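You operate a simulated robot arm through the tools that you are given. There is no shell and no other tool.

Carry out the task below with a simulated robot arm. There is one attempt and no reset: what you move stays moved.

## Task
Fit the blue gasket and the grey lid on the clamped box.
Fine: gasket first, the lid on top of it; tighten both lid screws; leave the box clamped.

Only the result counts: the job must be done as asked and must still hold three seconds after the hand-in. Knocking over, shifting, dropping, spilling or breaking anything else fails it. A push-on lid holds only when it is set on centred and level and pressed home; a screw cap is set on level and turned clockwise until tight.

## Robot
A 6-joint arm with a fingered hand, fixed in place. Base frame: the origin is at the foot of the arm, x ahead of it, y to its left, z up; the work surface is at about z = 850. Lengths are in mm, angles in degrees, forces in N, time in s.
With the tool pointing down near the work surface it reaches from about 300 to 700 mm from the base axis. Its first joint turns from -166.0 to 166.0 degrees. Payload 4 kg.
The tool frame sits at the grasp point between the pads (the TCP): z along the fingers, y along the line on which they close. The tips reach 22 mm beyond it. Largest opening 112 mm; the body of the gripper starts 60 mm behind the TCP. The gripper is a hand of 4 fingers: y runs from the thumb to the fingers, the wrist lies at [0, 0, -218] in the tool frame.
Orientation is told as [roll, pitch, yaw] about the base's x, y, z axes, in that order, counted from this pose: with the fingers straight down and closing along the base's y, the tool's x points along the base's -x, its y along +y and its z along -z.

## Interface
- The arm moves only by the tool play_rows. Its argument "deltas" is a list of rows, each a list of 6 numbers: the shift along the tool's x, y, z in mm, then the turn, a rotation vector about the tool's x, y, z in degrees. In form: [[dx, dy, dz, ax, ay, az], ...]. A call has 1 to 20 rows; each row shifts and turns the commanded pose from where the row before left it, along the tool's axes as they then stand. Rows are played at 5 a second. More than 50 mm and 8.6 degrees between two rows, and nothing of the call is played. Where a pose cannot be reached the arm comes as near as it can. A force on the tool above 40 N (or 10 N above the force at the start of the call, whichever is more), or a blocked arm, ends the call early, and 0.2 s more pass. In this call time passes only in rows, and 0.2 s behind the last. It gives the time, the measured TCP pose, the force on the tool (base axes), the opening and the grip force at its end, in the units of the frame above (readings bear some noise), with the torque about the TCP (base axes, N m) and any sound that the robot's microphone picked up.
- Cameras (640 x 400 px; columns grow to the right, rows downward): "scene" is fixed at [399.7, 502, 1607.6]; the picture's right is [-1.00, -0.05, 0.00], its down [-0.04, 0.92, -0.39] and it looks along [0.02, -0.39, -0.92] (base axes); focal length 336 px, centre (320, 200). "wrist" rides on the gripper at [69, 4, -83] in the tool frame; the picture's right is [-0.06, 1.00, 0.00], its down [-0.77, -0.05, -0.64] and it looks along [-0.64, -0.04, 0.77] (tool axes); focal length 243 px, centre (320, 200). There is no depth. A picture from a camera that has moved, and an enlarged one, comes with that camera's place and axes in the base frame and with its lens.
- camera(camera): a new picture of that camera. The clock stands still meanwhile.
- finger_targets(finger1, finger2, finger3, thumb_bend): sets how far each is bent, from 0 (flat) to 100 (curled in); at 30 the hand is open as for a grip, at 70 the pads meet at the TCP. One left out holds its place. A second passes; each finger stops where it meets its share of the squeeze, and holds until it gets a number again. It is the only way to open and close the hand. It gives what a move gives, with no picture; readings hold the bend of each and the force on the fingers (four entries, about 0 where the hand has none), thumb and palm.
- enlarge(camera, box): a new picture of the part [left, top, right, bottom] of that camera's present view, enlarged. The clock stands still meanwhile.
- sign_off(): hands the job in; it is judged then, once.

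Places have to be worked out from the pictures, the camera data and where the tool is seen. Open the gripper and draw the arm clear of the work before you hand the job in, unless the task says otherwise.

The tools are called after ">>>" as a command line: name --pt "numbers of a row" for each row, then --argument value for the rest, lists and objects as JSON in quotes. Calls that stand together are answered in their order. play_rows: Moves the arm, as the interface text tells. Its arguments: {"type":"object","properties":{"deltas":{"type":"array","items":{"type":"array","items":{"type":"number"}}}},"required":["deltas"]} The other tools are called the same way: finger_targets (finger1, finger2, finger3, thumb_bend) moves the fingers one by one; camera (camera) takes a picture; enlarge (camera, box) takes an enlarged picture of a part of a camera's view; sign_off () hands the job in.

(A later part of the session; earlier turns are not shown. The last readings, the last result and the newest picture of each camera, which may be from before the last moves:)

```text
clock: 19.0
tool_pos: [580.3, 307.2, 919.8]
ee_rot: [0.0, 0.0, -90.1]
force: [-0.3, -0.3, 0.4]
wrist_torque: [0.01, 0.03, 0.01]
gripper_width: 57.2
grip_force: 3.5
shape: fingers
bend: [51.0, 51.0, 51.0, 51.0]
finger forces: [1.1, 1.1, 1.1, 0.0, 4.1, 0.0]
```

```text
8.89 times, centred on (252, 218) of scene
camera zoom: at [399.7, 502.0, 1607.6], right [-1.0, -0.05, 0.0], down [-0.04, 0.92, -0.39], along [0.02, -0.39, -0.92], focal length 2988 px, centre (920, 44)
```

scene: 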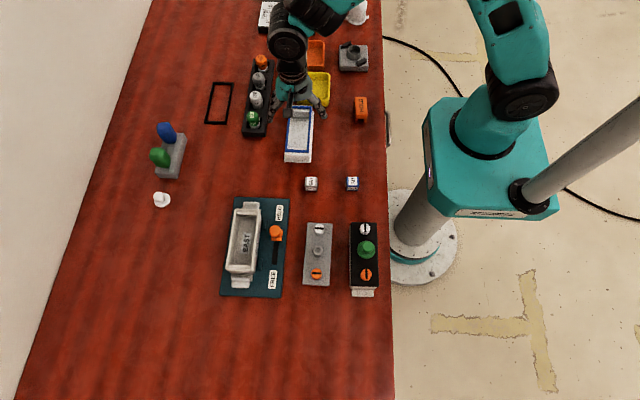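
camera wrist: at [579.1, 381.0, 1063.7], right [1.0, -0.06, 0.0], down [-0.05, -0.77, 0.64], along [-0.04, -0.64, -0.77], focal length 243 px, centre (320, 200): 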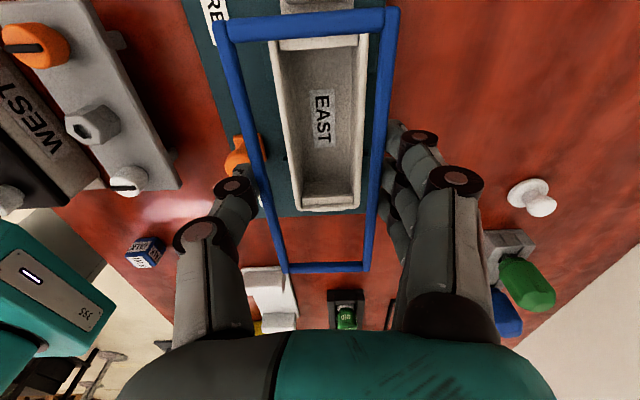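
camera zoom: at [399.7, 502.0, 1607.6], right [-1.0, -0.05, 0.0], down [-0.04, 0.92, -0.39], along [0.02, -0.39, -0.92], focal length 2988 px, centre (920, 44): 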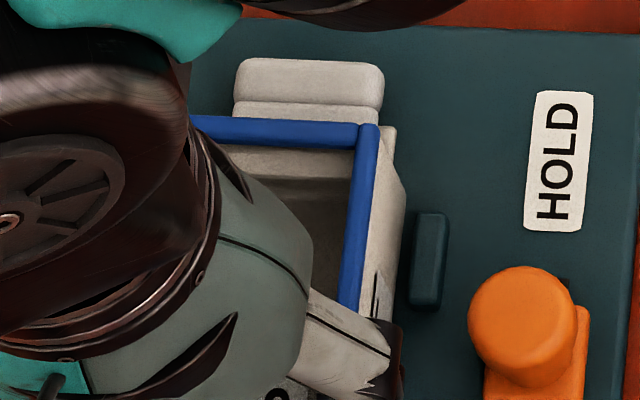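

The sliver is only the fixture plate's edge. Comparing the box's inner end ledges with the gasket shows the gasket about 1.6 mm too far in +x and 0.8 mm in +y. I correct that and lower 2 mm.

>>> play_rows --pt "-0.8 -1.7 0 0 0 0" --pt "0 0 1 0 0 0" --pt "0 0 1 0 0 0" --pt "0 0 0 0 0 0"

>>> enlarge --camera "wrist" --box '[160, 0, 480, 200]'

>>> enlarge --camera "wrist" --box '[290, 200, 390, 280]'

>>> enlarge --camera "scene" --box '[225, 195, 285, 290]'

```text
clock: 20.0
tool_pos: [577.6, 305.0, 918.9]
ee_rot: [0.0, 0.0, -90.0]
force: [2.1, 0.0, 2.8]
wrist_torque: [0.02, -0.07, 0.0]
gripper_width: 57.4
grip_force: 4.7
shape: fingers
bend: [51.0, 51.0, 51.0, 51.0]
finger forces: [1.7, 1.5, 1.6, 0.0, 3.5, 0.0]
```

```text
2.00 times, centred on (320, 100) of wrist
camera zoom: at [581.1, 375.4, 1001.6], right [1.0, -0.06, 0.0], down [-0.05, -0.77, 0.64], along [-0.04, -0.64, -0.77], focal length 485 px, centre (320, 400)
```

zoom: 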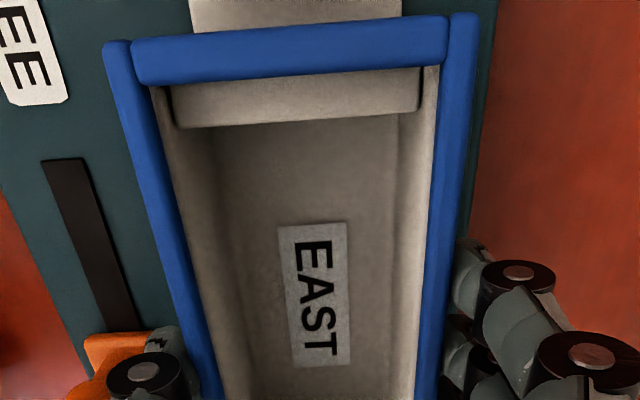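

```text
5.00 times, centred on (340, 240) of wrist
camera zoom: at [581.1, 375.4, 1001.6], right [1.0, -0.06, 0.0], down [-0.05, -0.77, 0.64], along [-0.04, -0.64, -0.77], focal length 1213 px, centre (220, 0)
```

zoom: 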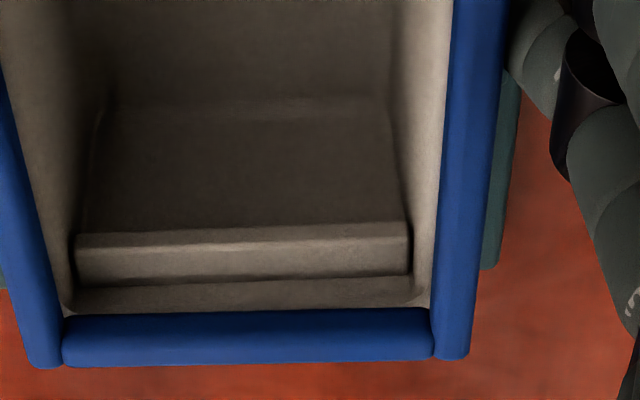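

```text
4.21 times, centred on (255, 242) of scene
camera zoom: at [399.7, 502.0, 1607.6], right [-1.0, -0.05, 0.0], down [-0.04, 0.92, -0.39], along [0.02, -0.39, -0.92], focal length 1415 px, centre (594, 21)
```

zoom: 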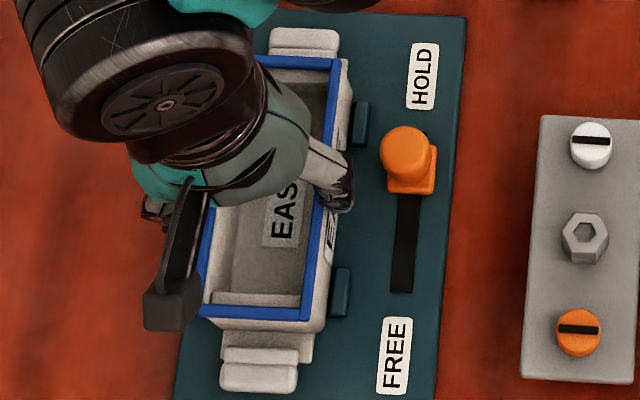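

There is light contact (about 3 N): the fingertips have reached rim level with the gasket just about on it. I nudge 0.8 mm more in -x and then open gently.

>>> play_rows --pt "0 0 -0.7 0 0 0" --pt "0 -0.8 0 0 0 0" --pt "0 0 0 0 0 0"

>>> finger_targets --finger1 48 --finger2 48 --finger3 48 --thumb_bend 48

>>> enlarge --camera "wrist" --box '[160, 0, 480, 200]'

>>> enlarge --camera "wrist" --box '[220, 110, 440, 285]'

>>> enlarge --camera "scene" --box '[225, 195, 285, 290]'

```text
clock: 20.8
tool_pos: [576.3, 305.4, 920.9]
ee_rot: [-0.1, 0.0, -90.0]
force: [2.0, -0.8, 0.3]
wrist_torque: [-0.03, -0.02, -0.01]
gripper_width: 57.2
grip_force: 3.9
shape: fingers
bend: [51.0, 51.0, 51.0, 51.0]
finger forces: [1.5, 1.6, 1.7, 0.0, 3.5, 0.0]
```

```text
clock: 21.8
tool_pos: [576.3, 306.3, 919.6]
ee_rot: [0.1, 0.0, -90.0]
force: [-0.1, 0.3, -0.1]
wrist_torque: [0.0, 0.02, 0.02]
gripper_width: 62.3
grip_force: 0.1
shape: fingers
bend: [48.0, 48.0, 48.0, 48.0]
finger forces: [0.0, 0.1, 0.0, 0.0, 0.0, 0.0]
```

```text
2.00 times, centred on (320, 100) of wrist
camera zoom: at [580.0, 375.5, 1002.2], right [1.0, -0.06, 0.0], down [-0.05, -0.77, 0.64], along [-0.04, -0.64, -0.77], focal length 485 px, centre (320, 400)
```

zoom: 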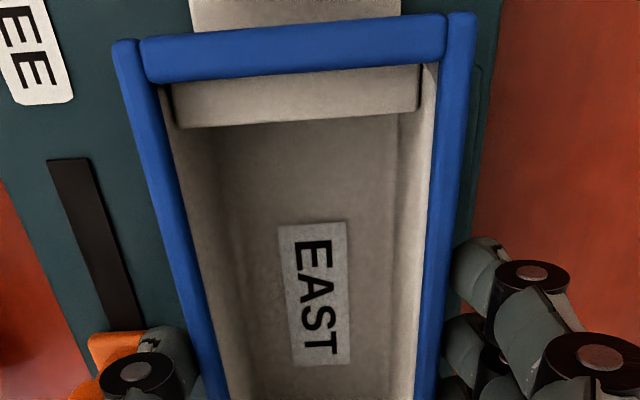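

```text
2.29 times, centred on (330, 198) of wrist
camera zoom: at [580.0, 375.5, 1002.2], right [1.0, -0.06, 0.0], down [-0.05, -0.77, 0.64], along [-0.04, -0.64, -0.77], focal length 555 px, centre (297, 206)
```

zoom: 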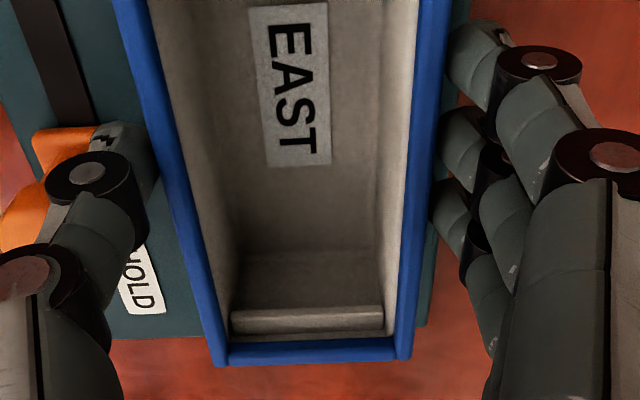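

```text
4.21 times, centred on (255, 242) of scene
camera zoom: at [399.7, 502.0, 1607.6], right [-1.0, -0.05, 0.0], down [-0.04, 0.92, -0.39], along [0.02, -0.39, -0.92], focal length 1415 px, centre (594, 21)
```

zoom: 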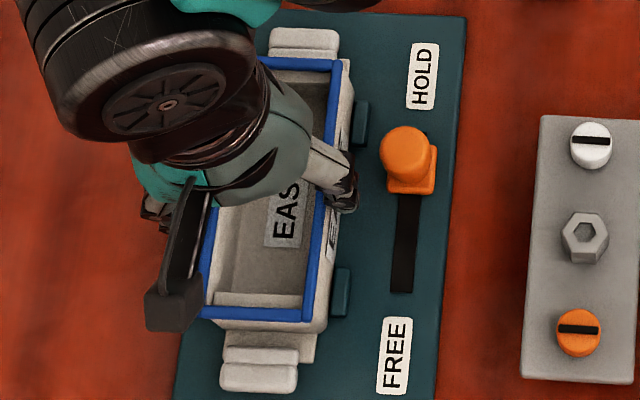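

The gasket has dropped onto the rim. I open a little more, lift clear, and inspect its seating.

>>> finger_targets --finger1 43 --finger2 43 --finger3 43 --thumb_bend 43

>>> play_rows --pt "0 0 -15 0 0 0" --pt "0 0 -25 0 0 0" --pt "0 0 -30 0 0 0" --pt "0 0 0 0 0 0"

>>> enlarge --camera "wrist" --box '[180, 0, 460, 175]'

>>> enlarge --camera "wrist" --box '[250, 0, 390, 90]'

>>> enlarge --camera "wrist" --box '[250, 110, 390, 220]'

>>> enlarge --camera "scene" --box '[225, 195, 285, 290]'

```text
clock: 22.8
tool_pos: [575.7, 305.7, 918.5]
ee_rot: [-0.1, 0.0, -90.1]
force: [0.4, -0.7, 0.6]
wrist_torque: [-0.02, 0.01, 0.01]
gripper_width: 76.4
grip_force: 0.1
shape: fingers
bend: [43.0, 43.0, 43.0, 43.0]
finger forces: [0.0, 0.0, 0.0, 0.0, 0.1, 0.0]
```

```text
clock: 23.8
tool_pos: [576.2, 306.4, 989.0]
ee_rot: [0.1, 0.0, -90.1]
force: [0.5, 0.7, 0.5]
wrist_torque: [-0.01, 0.02, 0.02]
gripper_width: 76.5
grip_force: 0.0
shape: fingers
bend: [43.0, 43.0, 43.0, 43.0]
finger forces: [0.0, 0.0, 0.0, 0.0, 0.1, 0.0]
```

```text
2.29 times, centred on (320, 88) of wrist
camera zoom: at [580.1, 376.0, 1071.5], right [1.0, -0.06, 0.0], down [-0.05, -0.77, 0.64], along [-0.04, -0.64, -0.77], focal length 555 px, centre (320, 457)
```

zoom: 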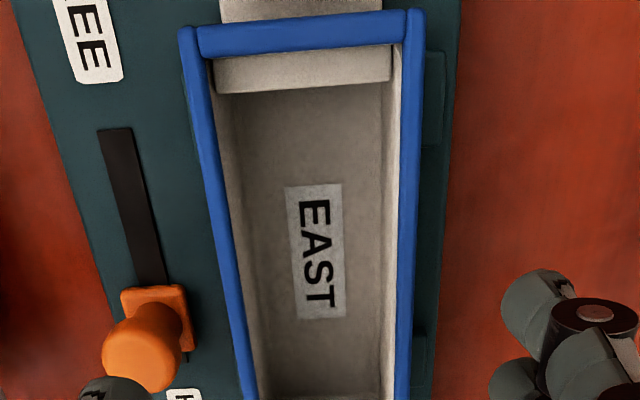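

```text
4.44 times, centred on (320, 45) of wrist
camera zoom: at [580.1, 376.0, 1071.5], right [1.0, -0.06, 0.0], down [-0.05, -0.77, 0.64], along [-0.04, -0.64, -0.77], focal length 1078 px, centre (320, 889)
```

zoom: 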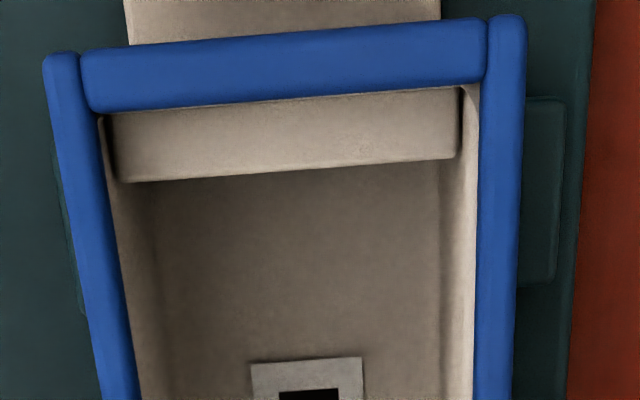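

```text
3.64 times, centred on (320, 165) of wrist
camera zoom: at [580.1, 376.0, 1071.5], right [1.0, -0.06, 0.0], down [-0.05, -0.77, 0.64], along [-0.04, -0.64, -0.77], focal length 882 px, centre (320, 327)
```

zoom: 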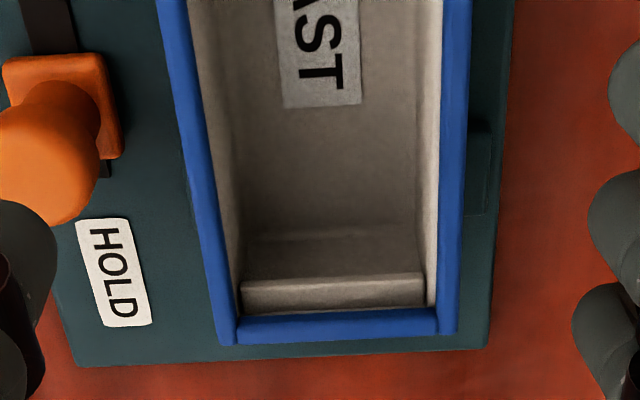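

```text
4.21 times, centred on (255, 242) of scene
camera zoom: at [399.7, 502.0, 1607.6], right [-1.0, -0.05, 0.0], down [-0.04, 0.92, -0.39], along [0.02, -0.39, -0.92], focal length 1415 px, centre (594, 21)
```

zoom: 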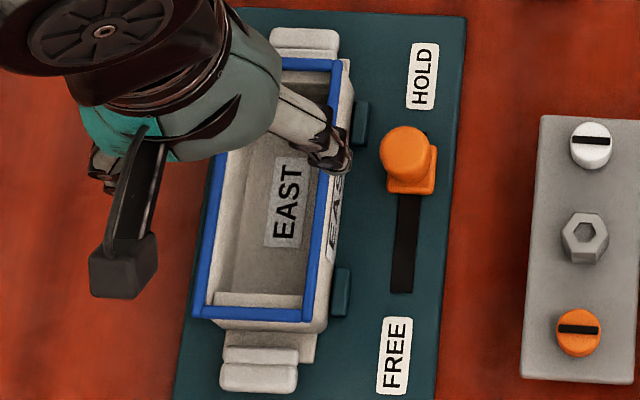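

I zoom into the near end from the scene camera, where the gasket seems shifted to +x relative to the box.

>>> enlarge --camera "scene" --box '[232, 252, 272, 282]'

>>> enlarge --camera "scene" --box '[250, 195, 290, 225]'

```text
13.33 times, centred on (252, 267) of scene
camera zoom: at [399.7, 502.0, 1607.6], right [-1.0, -0.05, 0.0], down [-0.04, 0.92, -0.39], along [0.02, -0.39, -0.92], focal length 4482 px, centre (1227, -693)
```

zoom: 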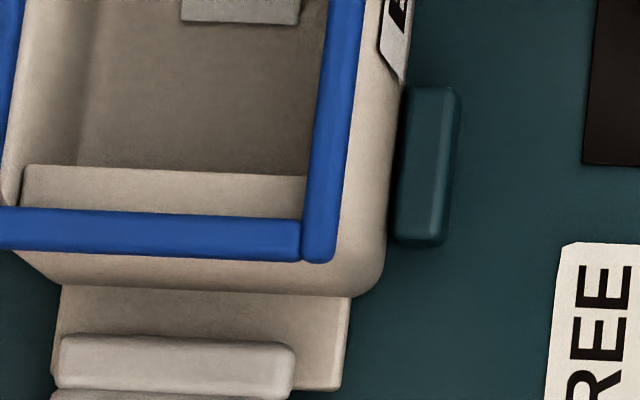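

```text
13.33 times, centred on (270, 210) of scene
camera zoom: at [399.7, 502.0, 1607.6], right [-1.0, -0.05, 0.0], down [-0.04, 0.92, -0.39], along [0.02, -0.39, -0.92], focal length 4482 px, centre (987, 67)
```

zoom: 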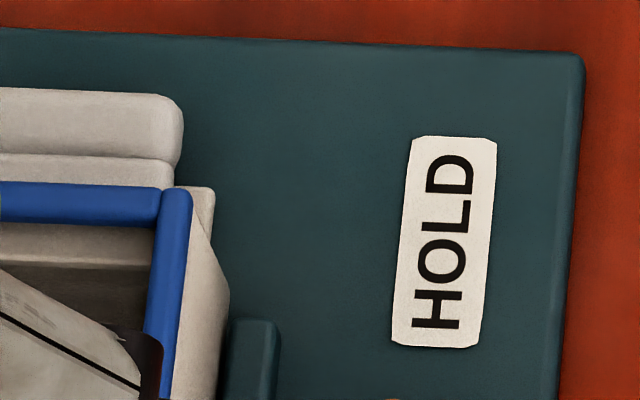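

The gasket sits flush on the rim, within about 1 mm. Next is the lid: I move above it near (414, 316) and turn the hand back to yaw 0, because the hex boss's flats appear to face ±y.

>>> play_rows --pt "2 -40 0 0 0 0" --pt "2 -40 0 0 0 0" --pt "3 -40 0 0 0 0" --pt "3 -42 0 0 0 0" --pt "0 0 0 0 0 -8.2" --pt "0 0 0 0 0 -8.2" --pt "0 0 0 0 0 -8.2" --pt "0 0 0 0 0 -8.2" --pt "0 0 0 0 0 -8.2" --pt "0 0 0 0 0 -8.2" --pt "0 0 0 0 0 -8.2" --pt "0 0 0 0 0 -8.2" --pt "0 0 0 0 0 -8.2" --pt "0 0 0 0 0 -8.2" --pt "0 0 0 0 0 -8.0" --pt "0 0 20 0 0 0" --pt "0 0 0 0 0 0"

>>> camera --camera "wrist"

>>> enlarge --camera "wrist" --box '[180, 0, 460, 175]'

>>> enlarge --camera "scene" --box '[210, 180, 310, 310]'

```text
clock: 27.4
tool_pos: [414.3, 316.0, 968.2]
ee_rot: [0.0, 0.0, 0.1]
force: [0.4, 0.0, -0.4]
wrist_torque: [0.01, -0.03, 0.0]
gripper_width: 76.8
grip_force: 0.2
shape: fingers
bend: [43.0, 43.0, 43.0, 43.0]
finger forces: [0.1, 0.0, 0.1, 0.0, 0.0, 0.1]
```

```text
taken
camera wrist: at [344.0, 320.3, 1051.3], right [0.06, 1.0, 0.0], down [0.77, -0.05, 0.64], along [0.64, -0.04, -0.77], focal length 243 px, centre (320, 200)
```

wrist: 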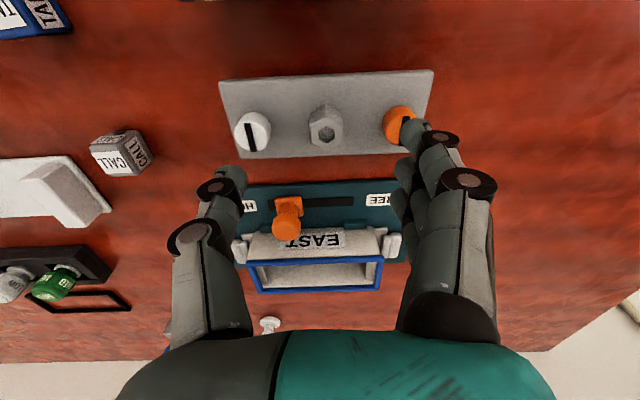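

```text
2.29 times, centred on (320, 88) of wrist
camera zoom: at [344.0, 320.3, 1051.3], right [0.06, 1.0, 0.0], down [0.77, -0.05, 0.64], along [0.64, -0.04, -0.77], focal length 555 px, centre (320, 457)
```

zoom: 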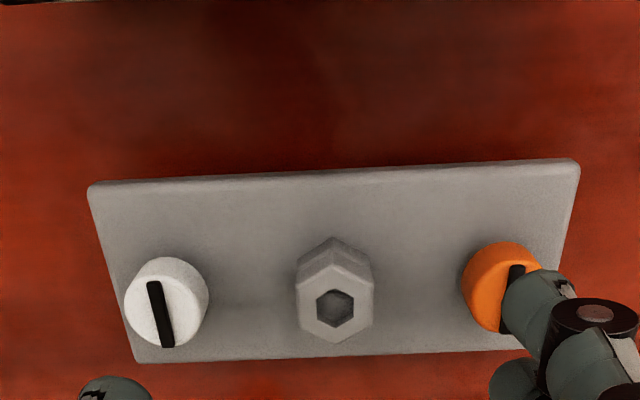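

```text
3.08 times, centred on (260, 245) of scene
camera zoom: at [399.7, 502.0, 1607.6], right [-1.0, -0.05, 0.0], down [-0.04, 0.92, -0.39], along [0.02, -0.39, -0.92], focal length 1034 px, centre (505, 62)
```

zoom: 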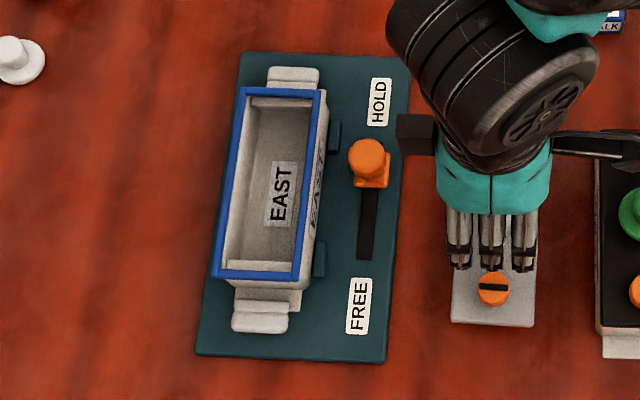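

The boss flats do face ±y. Both cameras agree on the lid top at z ≈ 876, so the lid stands on something below its plate. I look closely at its edges.

>>> enlarge --camera "scene" --box '[295, 255, 345, 295]'

>>> enlarge --camera "wrist" --box '[215, 60, 330, 165]'

>>> enlarge --camera "wrist" --box '[320, 60, 440, 165]'

>>> enlarge --camera "wrist" --box '[220, 170, 400, 300]'

```text
10.00 times, centred on (320, 275) of scene
camera zoom: at [399.7, 502.0, 1607.6], right [-1.0, -0.05, 0.0], down [-0.04, 0.92, -0.39], along [0.02, -0.39, -0.92], focal length 3362 px, centre (320, -550)
```

zoom: 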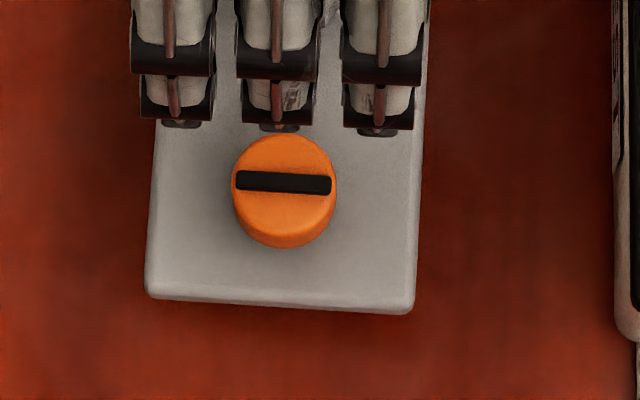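

```text
3.81 times, centred on (272, 112) of wrist
camera zoom: at [344.0, 320.3, 1051.3], right [0.06, 1.0, 0.0], down [0.77, -0.05, 0.64], along [0.64, -0.04, -0.77], focal length 924 px, centre (501, 533)
```

zoom: 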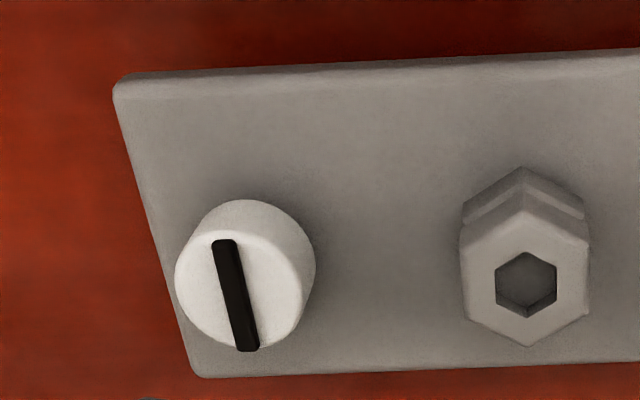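

```text
3.81 times, centred on (380, 112) of wrist
camera zoom: at [344.0, 320.3, 1051.3], right [0.06, 1.0, 0.0], down [0.77, -0.05, 0.64], along [0.64, -0.04, -0.77], focal length 924 px, centre (91, 533)
```

zoom: 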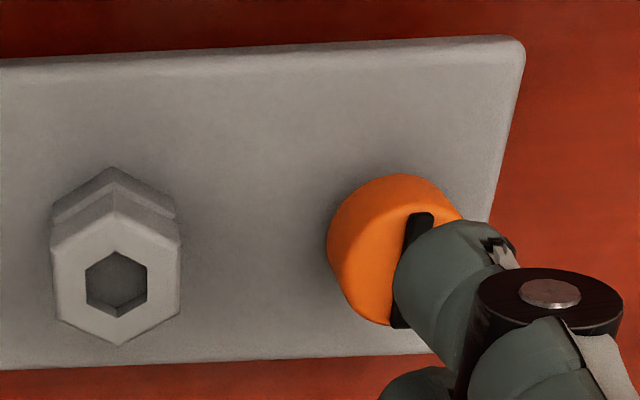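

```text
3.08 times, centred on (310, 235) of wrist
camera zoom: at [344.0, 320.3, 1051.3], right [0.06, 1.0, 0.0], down [0.77, -0.05, 0.64], along [0.64, -0.04, -0.77], focal length 746 px, centre (351, 92)
```

zoom: 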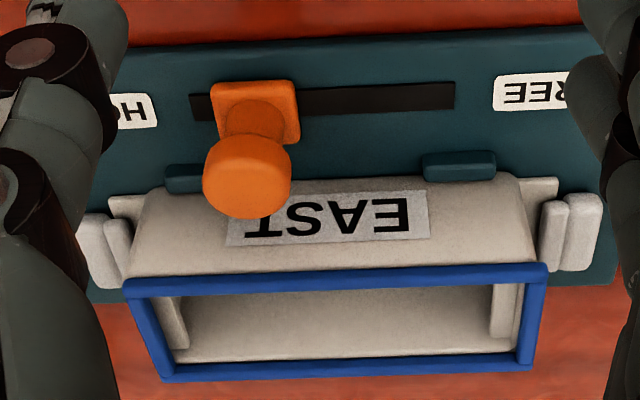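

The lid is at about (412.5, 320) with yaw ≈ -0.8°, the boss is about 23 mm across flats, and its top is near z = 900. I pre-close to about 38 mm, centre over the boss, and descend to z ≈ 938 to check.

>>> finger_targets --finger1 57 --finger2 57 --finger3 57 --thumb_bend 57

>>> play_rows --pt "1.8 4 10 0 0 0.8" --pt "0 0 20 0 0 0" --pt "0 0 0 0 0 0"

>>> camera --camera "wrist"

>>> enlarge --camera "wrist" --box '[220, 60, 420, 260]'

>>> enlarge --camera "scene" --box '[290, 210, 350, 290]'

```text
clock: 28.4
tool_pos: [413.9, 314.7, 969.4]
ee_rot: [0.1, 0.0, 0.0]
force: [-0.2, -0.3, 0.4]
wrist_torque: [0.01, 0.02, -0.03]
gripper_width: 41.7
grip_force: 0.2
shape: fingers
bend: [56.0, 56.0, 56.0, 56.0]
finger forces: [0.0, 0.0, 0.0, 0.1, 0.0, 0.0]
```

```text
clock: 29.2
tool_pos: [413.7, 320.1, 939.2]
ee_rot: [0.0, 0.0, -0.8]
force: [-0.2, 0.2, -0.2]
wrist_torque: [0.01, 0.0, -0.02]
gripper_width: 42.0
grip_force: 0.1
shape: fingers
bend: [56.0, 56.0, 56.0, 56.0]
finger forces: [0.0, 0.0, 0.0, 0.1, 0.0, 0.0]
```

```text
taken
camera wrist: at [342.9, 325.2, 1022.1], right [0.08, 1.0, 0.0], down [0.76, -0.06, 0.64], along [0.64, -0.05, -0.77], focal length 243 px, centre (320, 200)
```

wrist: 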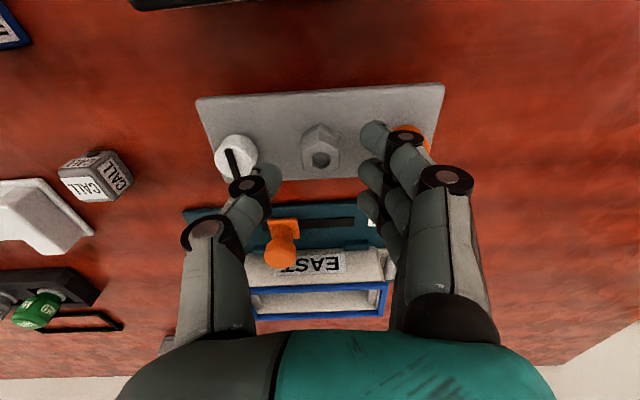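

```text
2.00 times, centred on (320, 160) of wrist
camera zoom: at [342.9, 325.2, 1022.1], right [0.08, 1.0, 0.0], down [0.76, -0.06, 0.64], along [0.64, -0.05, -0.77], focal length 485 px, centre (320, 280)
```

zoom: 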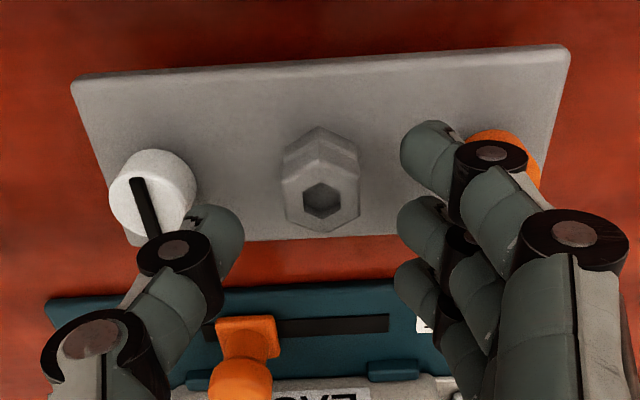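

```text
5.00 times, centred on (320, 250) of scene
camera zoom: at [399.7, 502.0, 1607.6], right [-1.0, -0.05, 0.0], down [-0.04, 0.92, -0.39], along [0.02, -0.39, -0.92], focal length 1681 px, centre (320, -50)
```

zoom: 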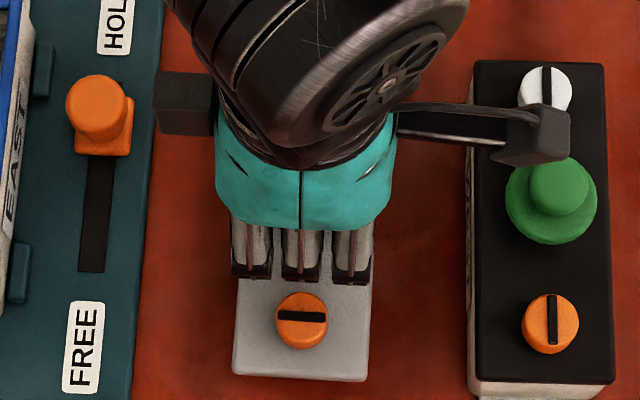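

The boss is centred between the pads. I descend in small steps to z ≈ 906 and then check the clearance of thumb and fingers to the screw heads.

>>> play_rows --pt "0 0 10 0 0 0" --pt "0 0 10 0 0 0" --pt "0 0 6 0 0 0" --pt "0 0 6 0 0 0" --pt "0 0 0 0 0 0"

>>> enlarge --camera "wrist" --box '[200, 80, 440, 260]'

>>> enlarge --camera "scene" --box '[290, 210, 350, 290]'

```text
clock: 30.3
tool_pos: [412.8, 321.1, 911.0]
ee_rot: [0.3, -0.2, -0.7]
force: [-4.5, -0.6, 12.3]
wrist_torque: [-0.37, 0.14, -0.06]
gripper_width: 39.1
grip_force: 8.5
shape: fingers
bend: [56.0, 59.0, 56.0, 57.0]
finger forces: [0.3, 3.0, 0.0, 0.0, 13.3, 0.1]
stopped in row 5: the force on the tool passed its limit at 46 N (the readings are from after the stop); the commanded pose is now the measured one
```

```text
2.22 times, centred on (320, 170) of wrist
camera zoom: at [343.1, 326.0, 994.0], right [0.08, 1.0, 0.01], down [0.76, -0.06, 0.65], along [0.64, -0.05, -0.76], focal length 539 px, centre (320, 267)
```

zoom: 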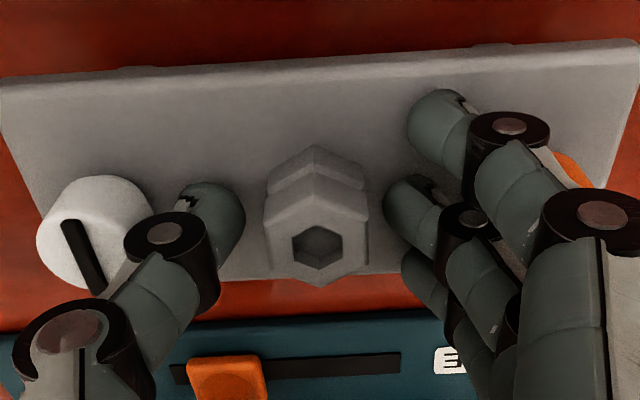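

```text
5.00 times, centred on (320, 250) of scene
camera zoom: at [399.7, 502.0, 1607.6], right [-1.0, -0.05, 0.0], down [-0.04, 0.92, -0.39], along [0.02, -0.39, -0.92], focal length 1681 px, centre (320, -50)
```

zoom: 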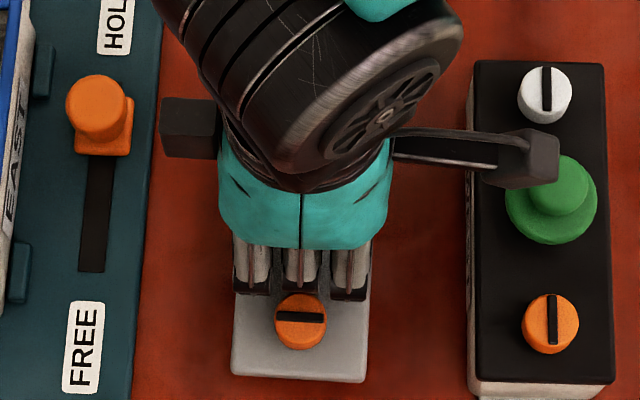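

The call stopped because the thumb and finger 2 touched the screw heads. The boss top is at z ≈ 903, so I already have enough engagement: I raise 2.5 mm to relieve the contact and then close on the boss.

>>> play_rows --pt "0 0 -2.5 0 0 0" --pt "0 0 0 0 0 0"

>>> enlarge --camera "wrist" --box '[200, 80, 440, 260]'

```text
clock: 30.9
tool_pos: [416.0, 319.4, 913.1]
ee_rot: [0.2, -0.1, -0.7]
force: [0.2, -0.3, 0.6]
wrist_torque: [0.01, 0.01, 0.01]
gripper_width: 39.7
grip_force: 1.6
shape: fingers
bend: [56.0, 58.0, 56.0, 57.0]
finger forces: [0.0, 1.7, 0.0, 0.0, 1.0, 0.0]
```

```text
2.22 times, centred on (320, 170) of wrist
camera zoom: at [343.5, 325.9, 995.9], right [0.08, 1.0, 0.0], down [0.76, -0.06, 0.65], along [0.64, -0.05, -0.76], focal length 539 px, centre (320, 267)
```

zoom: 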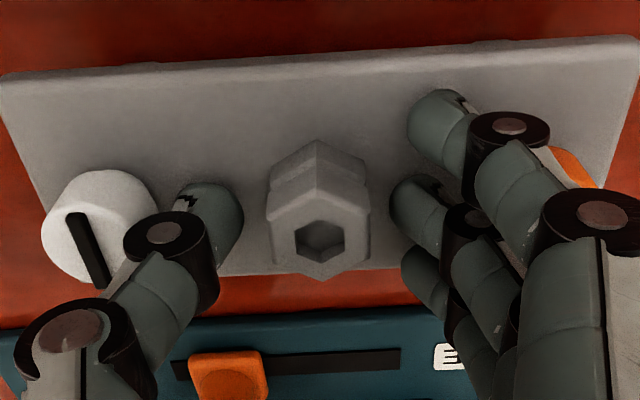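

Finger 2 still brushes the orange screw, but closing moves it away. I close only the thumb and finger 2 on the boss.

>>> finger_targets --finger2 60 --thumb_bend 60

>>> finger_targets --finger2 66 --thumb_bend 66

>>> enlarge --camera "wrist" --box '[200, 80, 440, 260]'

>>> enlarge --camera "scene" --box '[290, 210, 350, 290]'

```text
clock: 31.9
tool_pos: [413.9, 321.0, 913.7]
ee_rot: [0.3, -0.4, -0.8]
force: [-0.8, 0.2, -0.2]
wrist_torque: [-0.04, 0.02, -0.02]
gripper_width: 36.3
grip_force: 0.1
shape: fingers
bend: [56.0, 60.0, 56.0, 60.0]
finger forces: [0.1, 0.0, 0.0, 0.0, 0.1, 0.0]
```

```text
clock: 32.9
tool_pos: [413.2, 320.2, 913.5]
ee_rot: [0.3, -0.2, -0.6]
force: [-0.4, 0.9, 0.2]
wrist_torque: [0.04, -0.04, 0.01]
gripper_width: 32.9
grip_force: 2.8
shape: fingers
bend: [56.0, 62.0, 56.0, 64.0]
finger forces: [0.0, 2.9, 0.0, 0.0, 2.9, 0.1]
```

```text
2.22 times, centred on (320, 170) of wrist
camera zoom: at [343.4, 325.9, 995.9], right [0.08, 1.0, 0.0], down [0.76, -0.06, 0.65], along [0.64, -0.05, -0.76], focal length 539 px, centre (320, 267)
```

zoom: 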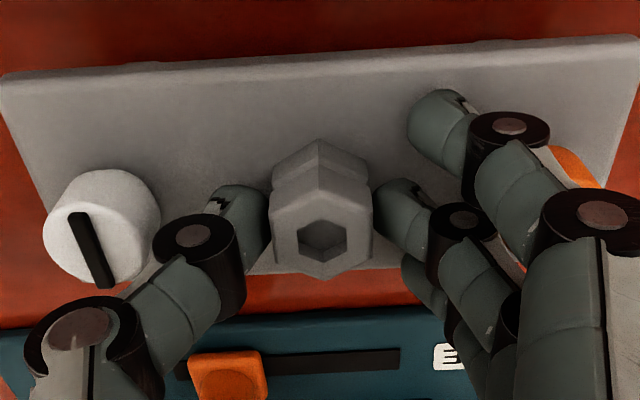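

```text
5.00 times, centred on (320, 250) of scene
camera zoom: at [399.7, 502.0, 1607.6], right [-1.0, -0.05, 0.0], down [-0.04, 0.92, -0.39], along [0.02, -0.39, -0.92], focal length 1681 px, centre (320, -50)
```

zoom: 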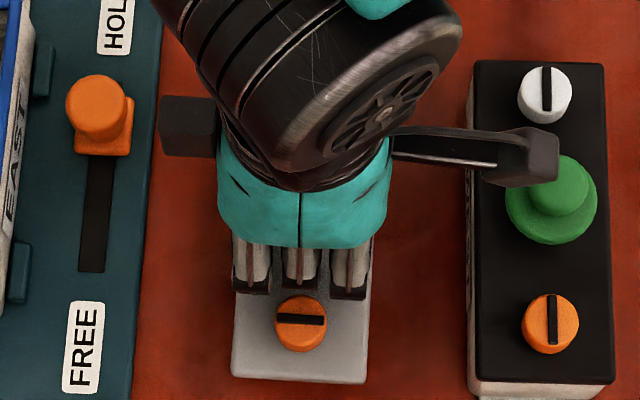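

Both pads are on the flats with 2.9 N. I increase the squeeze before lifting.

>>> finger_targets --finger2 72 --thumb_bend 72

>>> enlarge --camera "wrist" --box '[200, 80, 440, 260]'

```text
clock: 33.9
tool_pos: [414.0, 319.5, 913.0]
ee_rot: [0.3, -0.2, -0.7]
force: [0.3, -0.3, 0.1]
wrist_torque: [0.02, -0.05, 0.0]
gripper_width: 30.8
grip_force: 6.9
shape: fingers
bend: [56.0, 63.0, 56.0, 67.0]
finger forces: [0.0, 7.1, 0.0, 0.1, 7.1, 0.0]
```

```text
2.22 times, centred on (320, 170) of wrist
camera zoom: at [343.4, 325.9, 996.0], right [0.08, 1.0, 0.0], down [0.76, -0.06, 0.65], along [0.64, -0.05, -0.76], focal length 539 px, centre (320, 267)
```

zoom: 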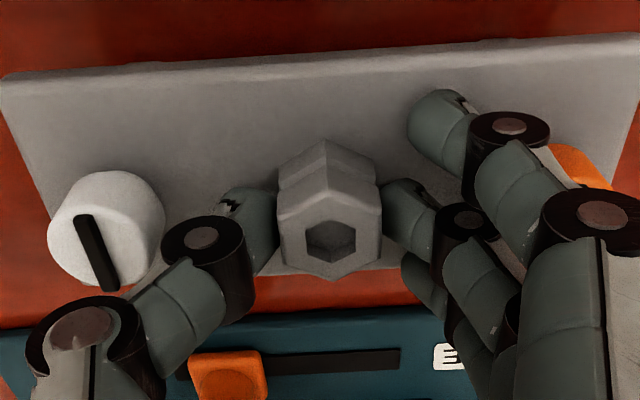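

A 7 N grip on the flats. I lift a few mm and check that the lid stays level.

>>> play_rows --pt "0 0 -3 0 0 0" --pt "0 0 -7 0 0 0" --pt "0 0 0 0 0 0"

>>> camera --camera "wrist"

>>> enlarge --camera "scene" --box '[290, 210, 350, 290]'

```text
clock: 34.7
tool_pos: [413.2, 320.2, 923.5]
ee_rot: [0.3, -0.3, -0.7]
force: [0.1, 0.1, -1.3]
wrist_torque: [0.01, 0.02, 0.01]
gripper_width: 30.7
grip_force: 6.9
shape: fingers
bend: [56.0, 63.0, 56.0, 67.0]
finger forces: [0.0, 7.0, 0.0, 0.0, 7.0, 0.0]
```

```text
taken
camera wrist: at [342.8, 325.6, 1006.3], right [0.08, 1.0, 0.0], down [0.76, -0.06, 0.65], along [0.64, -0.05, -0.76], focal length 243 px, centre (320, 200)
```

wrist: 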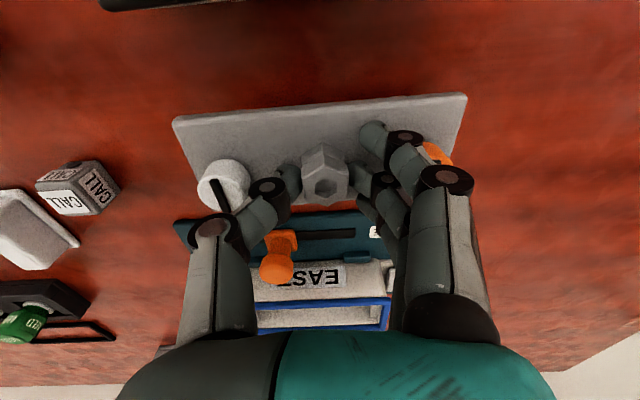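

```text
5.00 times, centred on (320, 250) of scene
camera zoom: at [399.7, 502.0, 1607.6], right [-1.0, -0.05, 0.0], down [-0.04, 0.92, -0.39], along [0.02, -0.39, -0.92], focal length 1681 px, centre (320, -50)
```

zoom: 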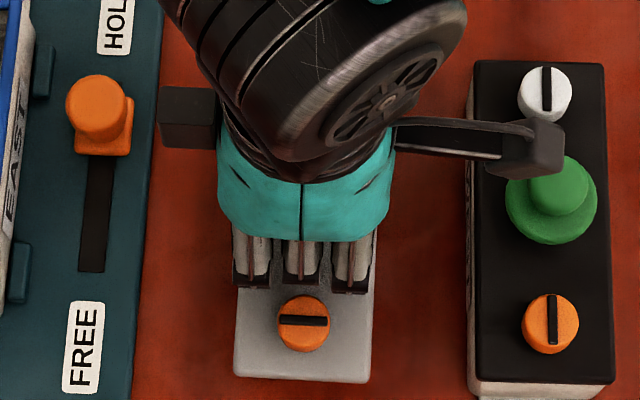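

The lid is lifted (about 1.3 N of weight). I raise it to a carrying height of about z = 1000.

>>> play_rows --pt "0 0 -10 0 0 0" --pt "0 0 -20 0 0 0" --pt "0 0 -20 0 0 0" --pt "0 0 -20 0 0 0" --pt "0 0 -8 0 0 0" --pt "0 0 0 0 0 0"

>>> camera --camera "wrist"

>>> enlarge --camera "scene" --box '[280, 180, 360, 290]'

```text
clock: 36.1
tool_pos: [413.8, 319.8, 999.8]
ee_rot: [0.3, -0.2, -0.5]
force: [1.0, 0.9, -1.5]
wrist_torque: [-0.02, -0.03, -0.01]
gripper_width: 30.4
grip_force: 7.2
shape: fingers
bend: [56.0, 63.0, 56.0, 67.0]
finger forces: [0.1, 6.9, 0.0, 0.1, 7.1, 0.0]
```

```text
taken
camera wrist: at [343.1, 326.2, 1083.0], right [0.08, 1.0, 0.0], down [0.76, -0.06, 0.65], along [0.64, -0.05, -0.76], focal length 243 px, centre (320, 200)
```

wrist: 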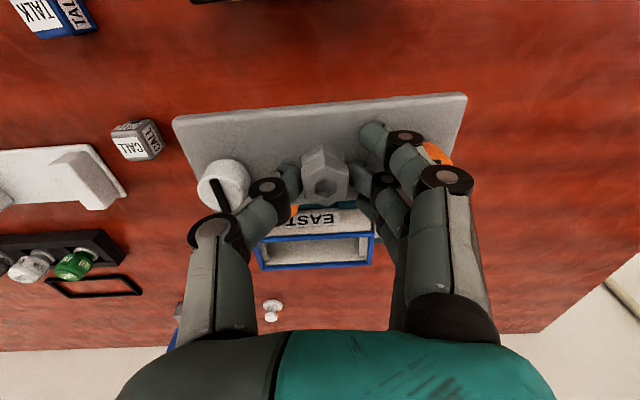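

```text
3.64 times, centred on (320, 235) of scene
camera zoom: at [399.7, 502.0, 1607.6], right [-1.0, -0.05, 0.0], down [-0.04, 0.92, -0.39], along [0.02, -0.39, -0.92], focal length 1222 px, centre (320, 73)
```

zoom: 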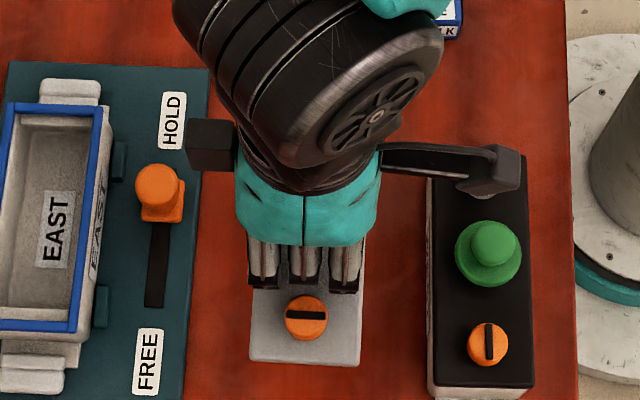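

The lid is steady in the grip. I enlarge the wrist view to fix the lid's place relative to the tool.

>>> enlarge --camera "wrist" --box '[160, 80, 320, 220]'

>>> enlarge --camera "wrist" --box '[320, 80, 480, 220]'

```text
2.86 times, centred on (240, 150) of wrist
camera zoom: at [343.1, 326.2, 1083.0], right [0.08, 1.0, 0.0], down [0.76, -0.06, 0.65], along [0.64, -0.05, -0.76], focal length 693 px, centre (549, 343)
```

zoom: 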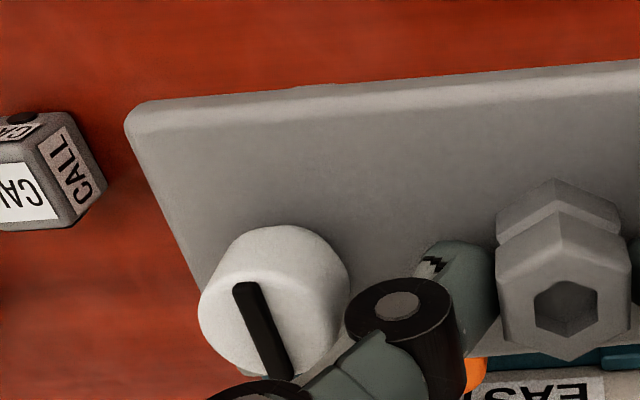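

```text
2.86 times, centred on (400, 150) of wrist
camera zoom: at [343.1, 326.2, 1083.0], right [0.08, 1.0, 0.0], down [0.76, -0.06, 0.65], along [0.64, -0.05, -0.76], focal length 693 px, centre (91, 343)
```

zoom: 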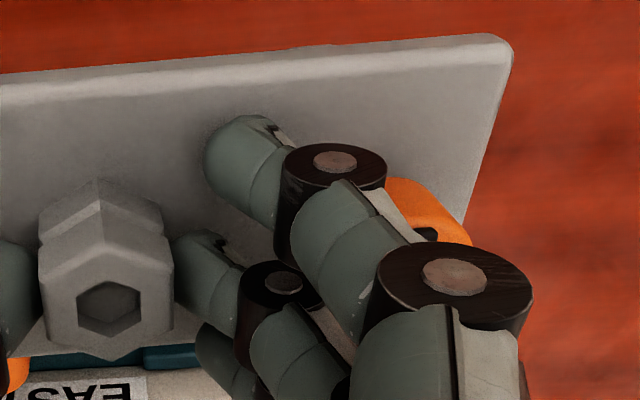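

The lid's ends look asymmetric in the hand and it may have tilted slightly in the grip. I zoom in on the boss and the white screw to judge the tilt.

>>> enlarge --camera "wrist" --box '[280, 130, 370, 220]'

>>> enlarge --camera "wrist" --box '[165, 95, 265, 220]'

>>> enlarge --camera "scene" --box '[290, 225, 345, 285]'

```text
4.44 times, centred on (325, 175) of wrist
camera zoom: at [343.1, 326.2, 1083.0], right [0.08, 1.0, 0.0], down [0.76, -0.06, 0.65], along [0.64, -0.05, -0.76], focal length 1078 px, centre (298, 311)
```

zoom: 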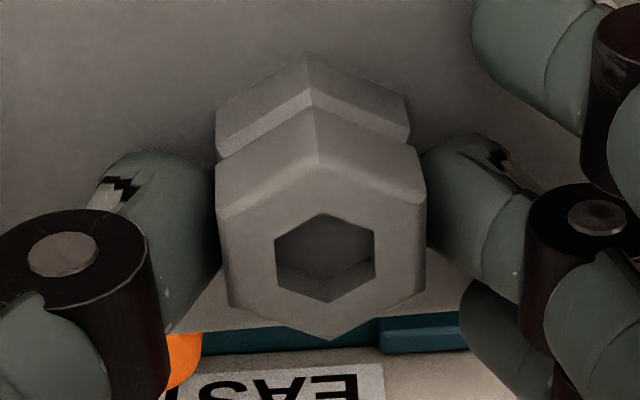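

```text
3.20 times, centred on (215, 158) of wrist
camera zoom: at [343.1, 326.2, 1083.0], right [0.08, 1.0, 0.0], down [0.76, -0.06, 0.65], along [0.64, -0.05, -0.76], focal length 776 px, centre (656, 336)
```

zoom: 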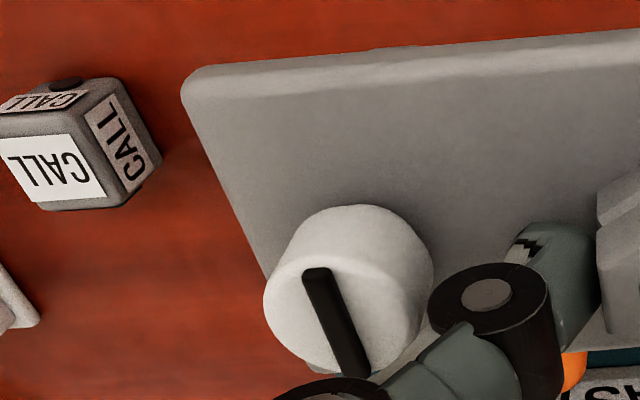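

```text
6.67 times, centred on (318, 255) of scene
camera zoom: at [399.7, 502.0, 1607.6], right [-1.0, -0.05, 0.0], down [-0.04, 0.92, -0.39], along [0.02, -0.39, -0.92], focal length 2241 px, centre (337, -167)
```

zoom: 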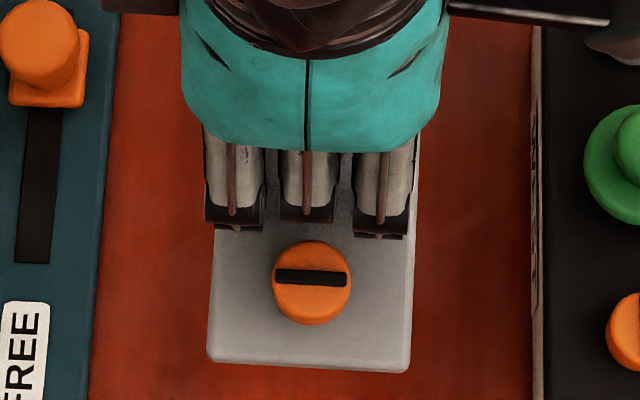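

Small bumps beyond the lid's near edge suggest legs under the plate that must enter the gasket opening. I zoom in on these.

>>> enlarge --camera "wrist" --box '[210, 95, 270, 135]'

>>> enlarge --camera "wrist" --box '[370, 80, 430, 120]'

>>> enlarge --camera "wrist" --box '[280, 180, 380, 220]'

```text
10.00 times, centred on (240, 115) of wrist
camera zoom: at [343.1, 326.2, 1083.0], right [0.08, 1.0, 0.0], down [0.76, -0.06, 0.65], along [0.64, -0.05, -0.76], focal length 2426 px, centre (1120, 1050)
```

zoom: 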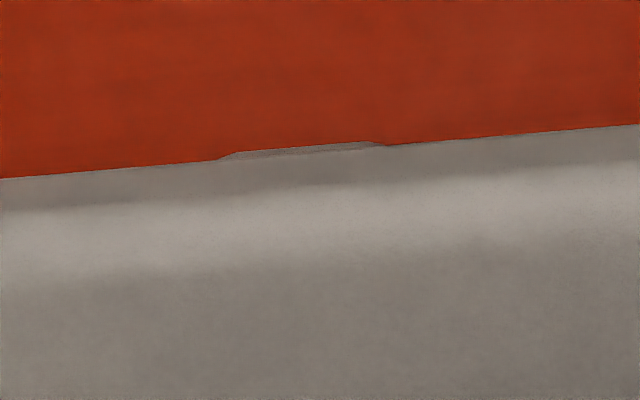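

```text
10.00 times, centred on (400, 100) of wrist
camera zoom: at [343.1, 326.2, 1083.0], right [0.08, 1.0, 0.0], down [0.76, -0.06, 0.65], along [0.64, -0.05, -0.76], focal length 2426 px, centre (-480, 1200)
```

zoom: 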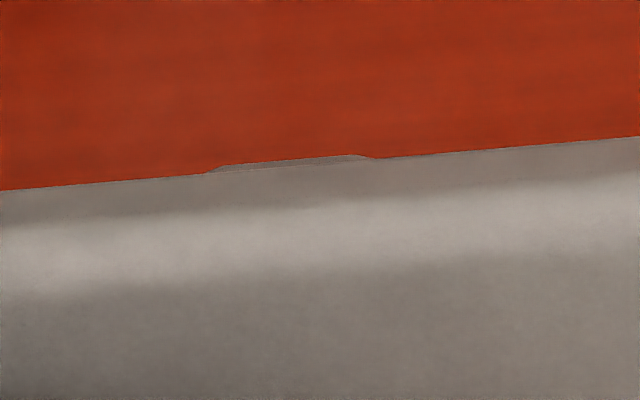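

```text
6.40 times, centred on (330, 200) of wrist
camera zoom: at [343.1, 326.2, 1083.0], right [0.08, 1.0, 0.0], down [0.76, -0.06, 0.65], along [0.64, -0.05, -0.76], focal length 1553 px, centre (256, 200)
```

zoom: 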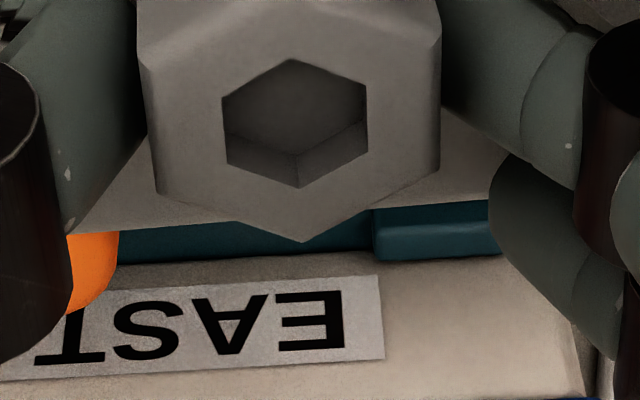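

The lid is tilted about 2° in roll (orange end low), which I can correct with the hand. Before moving, I take precise views of the seated gasket while it is unobstructed.

>>> enlarge --camera "scene" --box '[220, 195, 300, 245]'

>>> enlarge --camera "scene" --box '[210, 240, 290, 290]'

>>> enlarge --camera "wrist" --box '[245, 195, 400, 275]'

```text
8.00 times, centred on (260, 220) of scene
camera zoom: at [399.7, 502.0, 1607.6], right [-1.0, -0.05, 0.0], down [-0.04, 0.92, -0.39], along [0.02, -0.39, -0.92], focal length 2689 px, centre (800, 40)
```

zoom: 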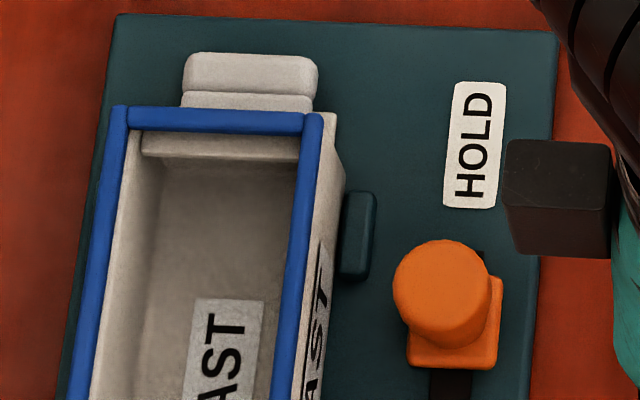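

```text
8.00 times, centred on (250, 265) of scene
camera zoom: at [399.7, 502.0, 1607.6], right [-1.0, -0.05, 0.0], down [-0.04, 0.92, -0.39], along [0.02, -0.39, -0.92], focal length 2689 px, centre (880, -320)
```

zoom: 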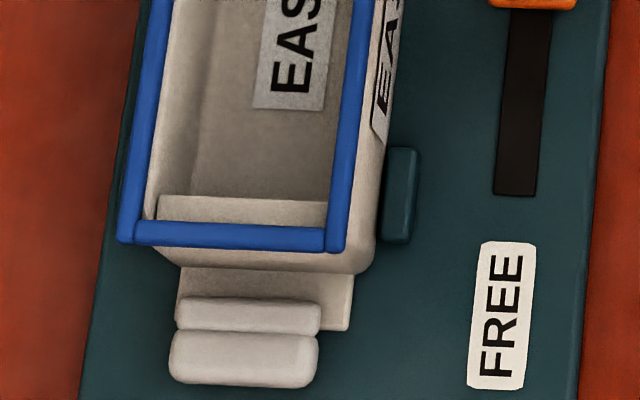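

```text
4.13 times, centred on (322, 235) of wrist
camera zoom: at [343.1, 326.2, 1083.0], right [0.08, 1.0, 0.0], down [0.76, -0.06, 0.65], along [0.64, -0.05, -0.76], focal length 1002 px, centre (310, 56)
```

zoom: 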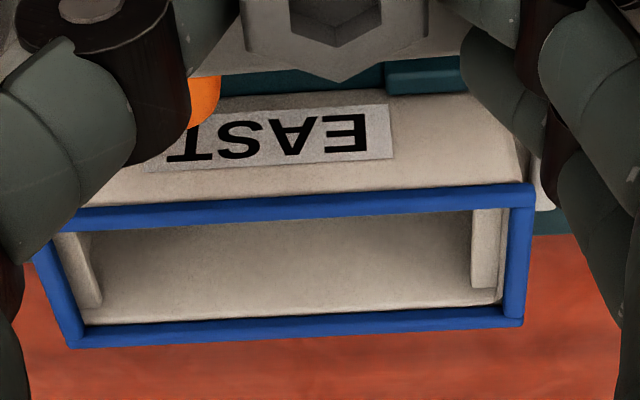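

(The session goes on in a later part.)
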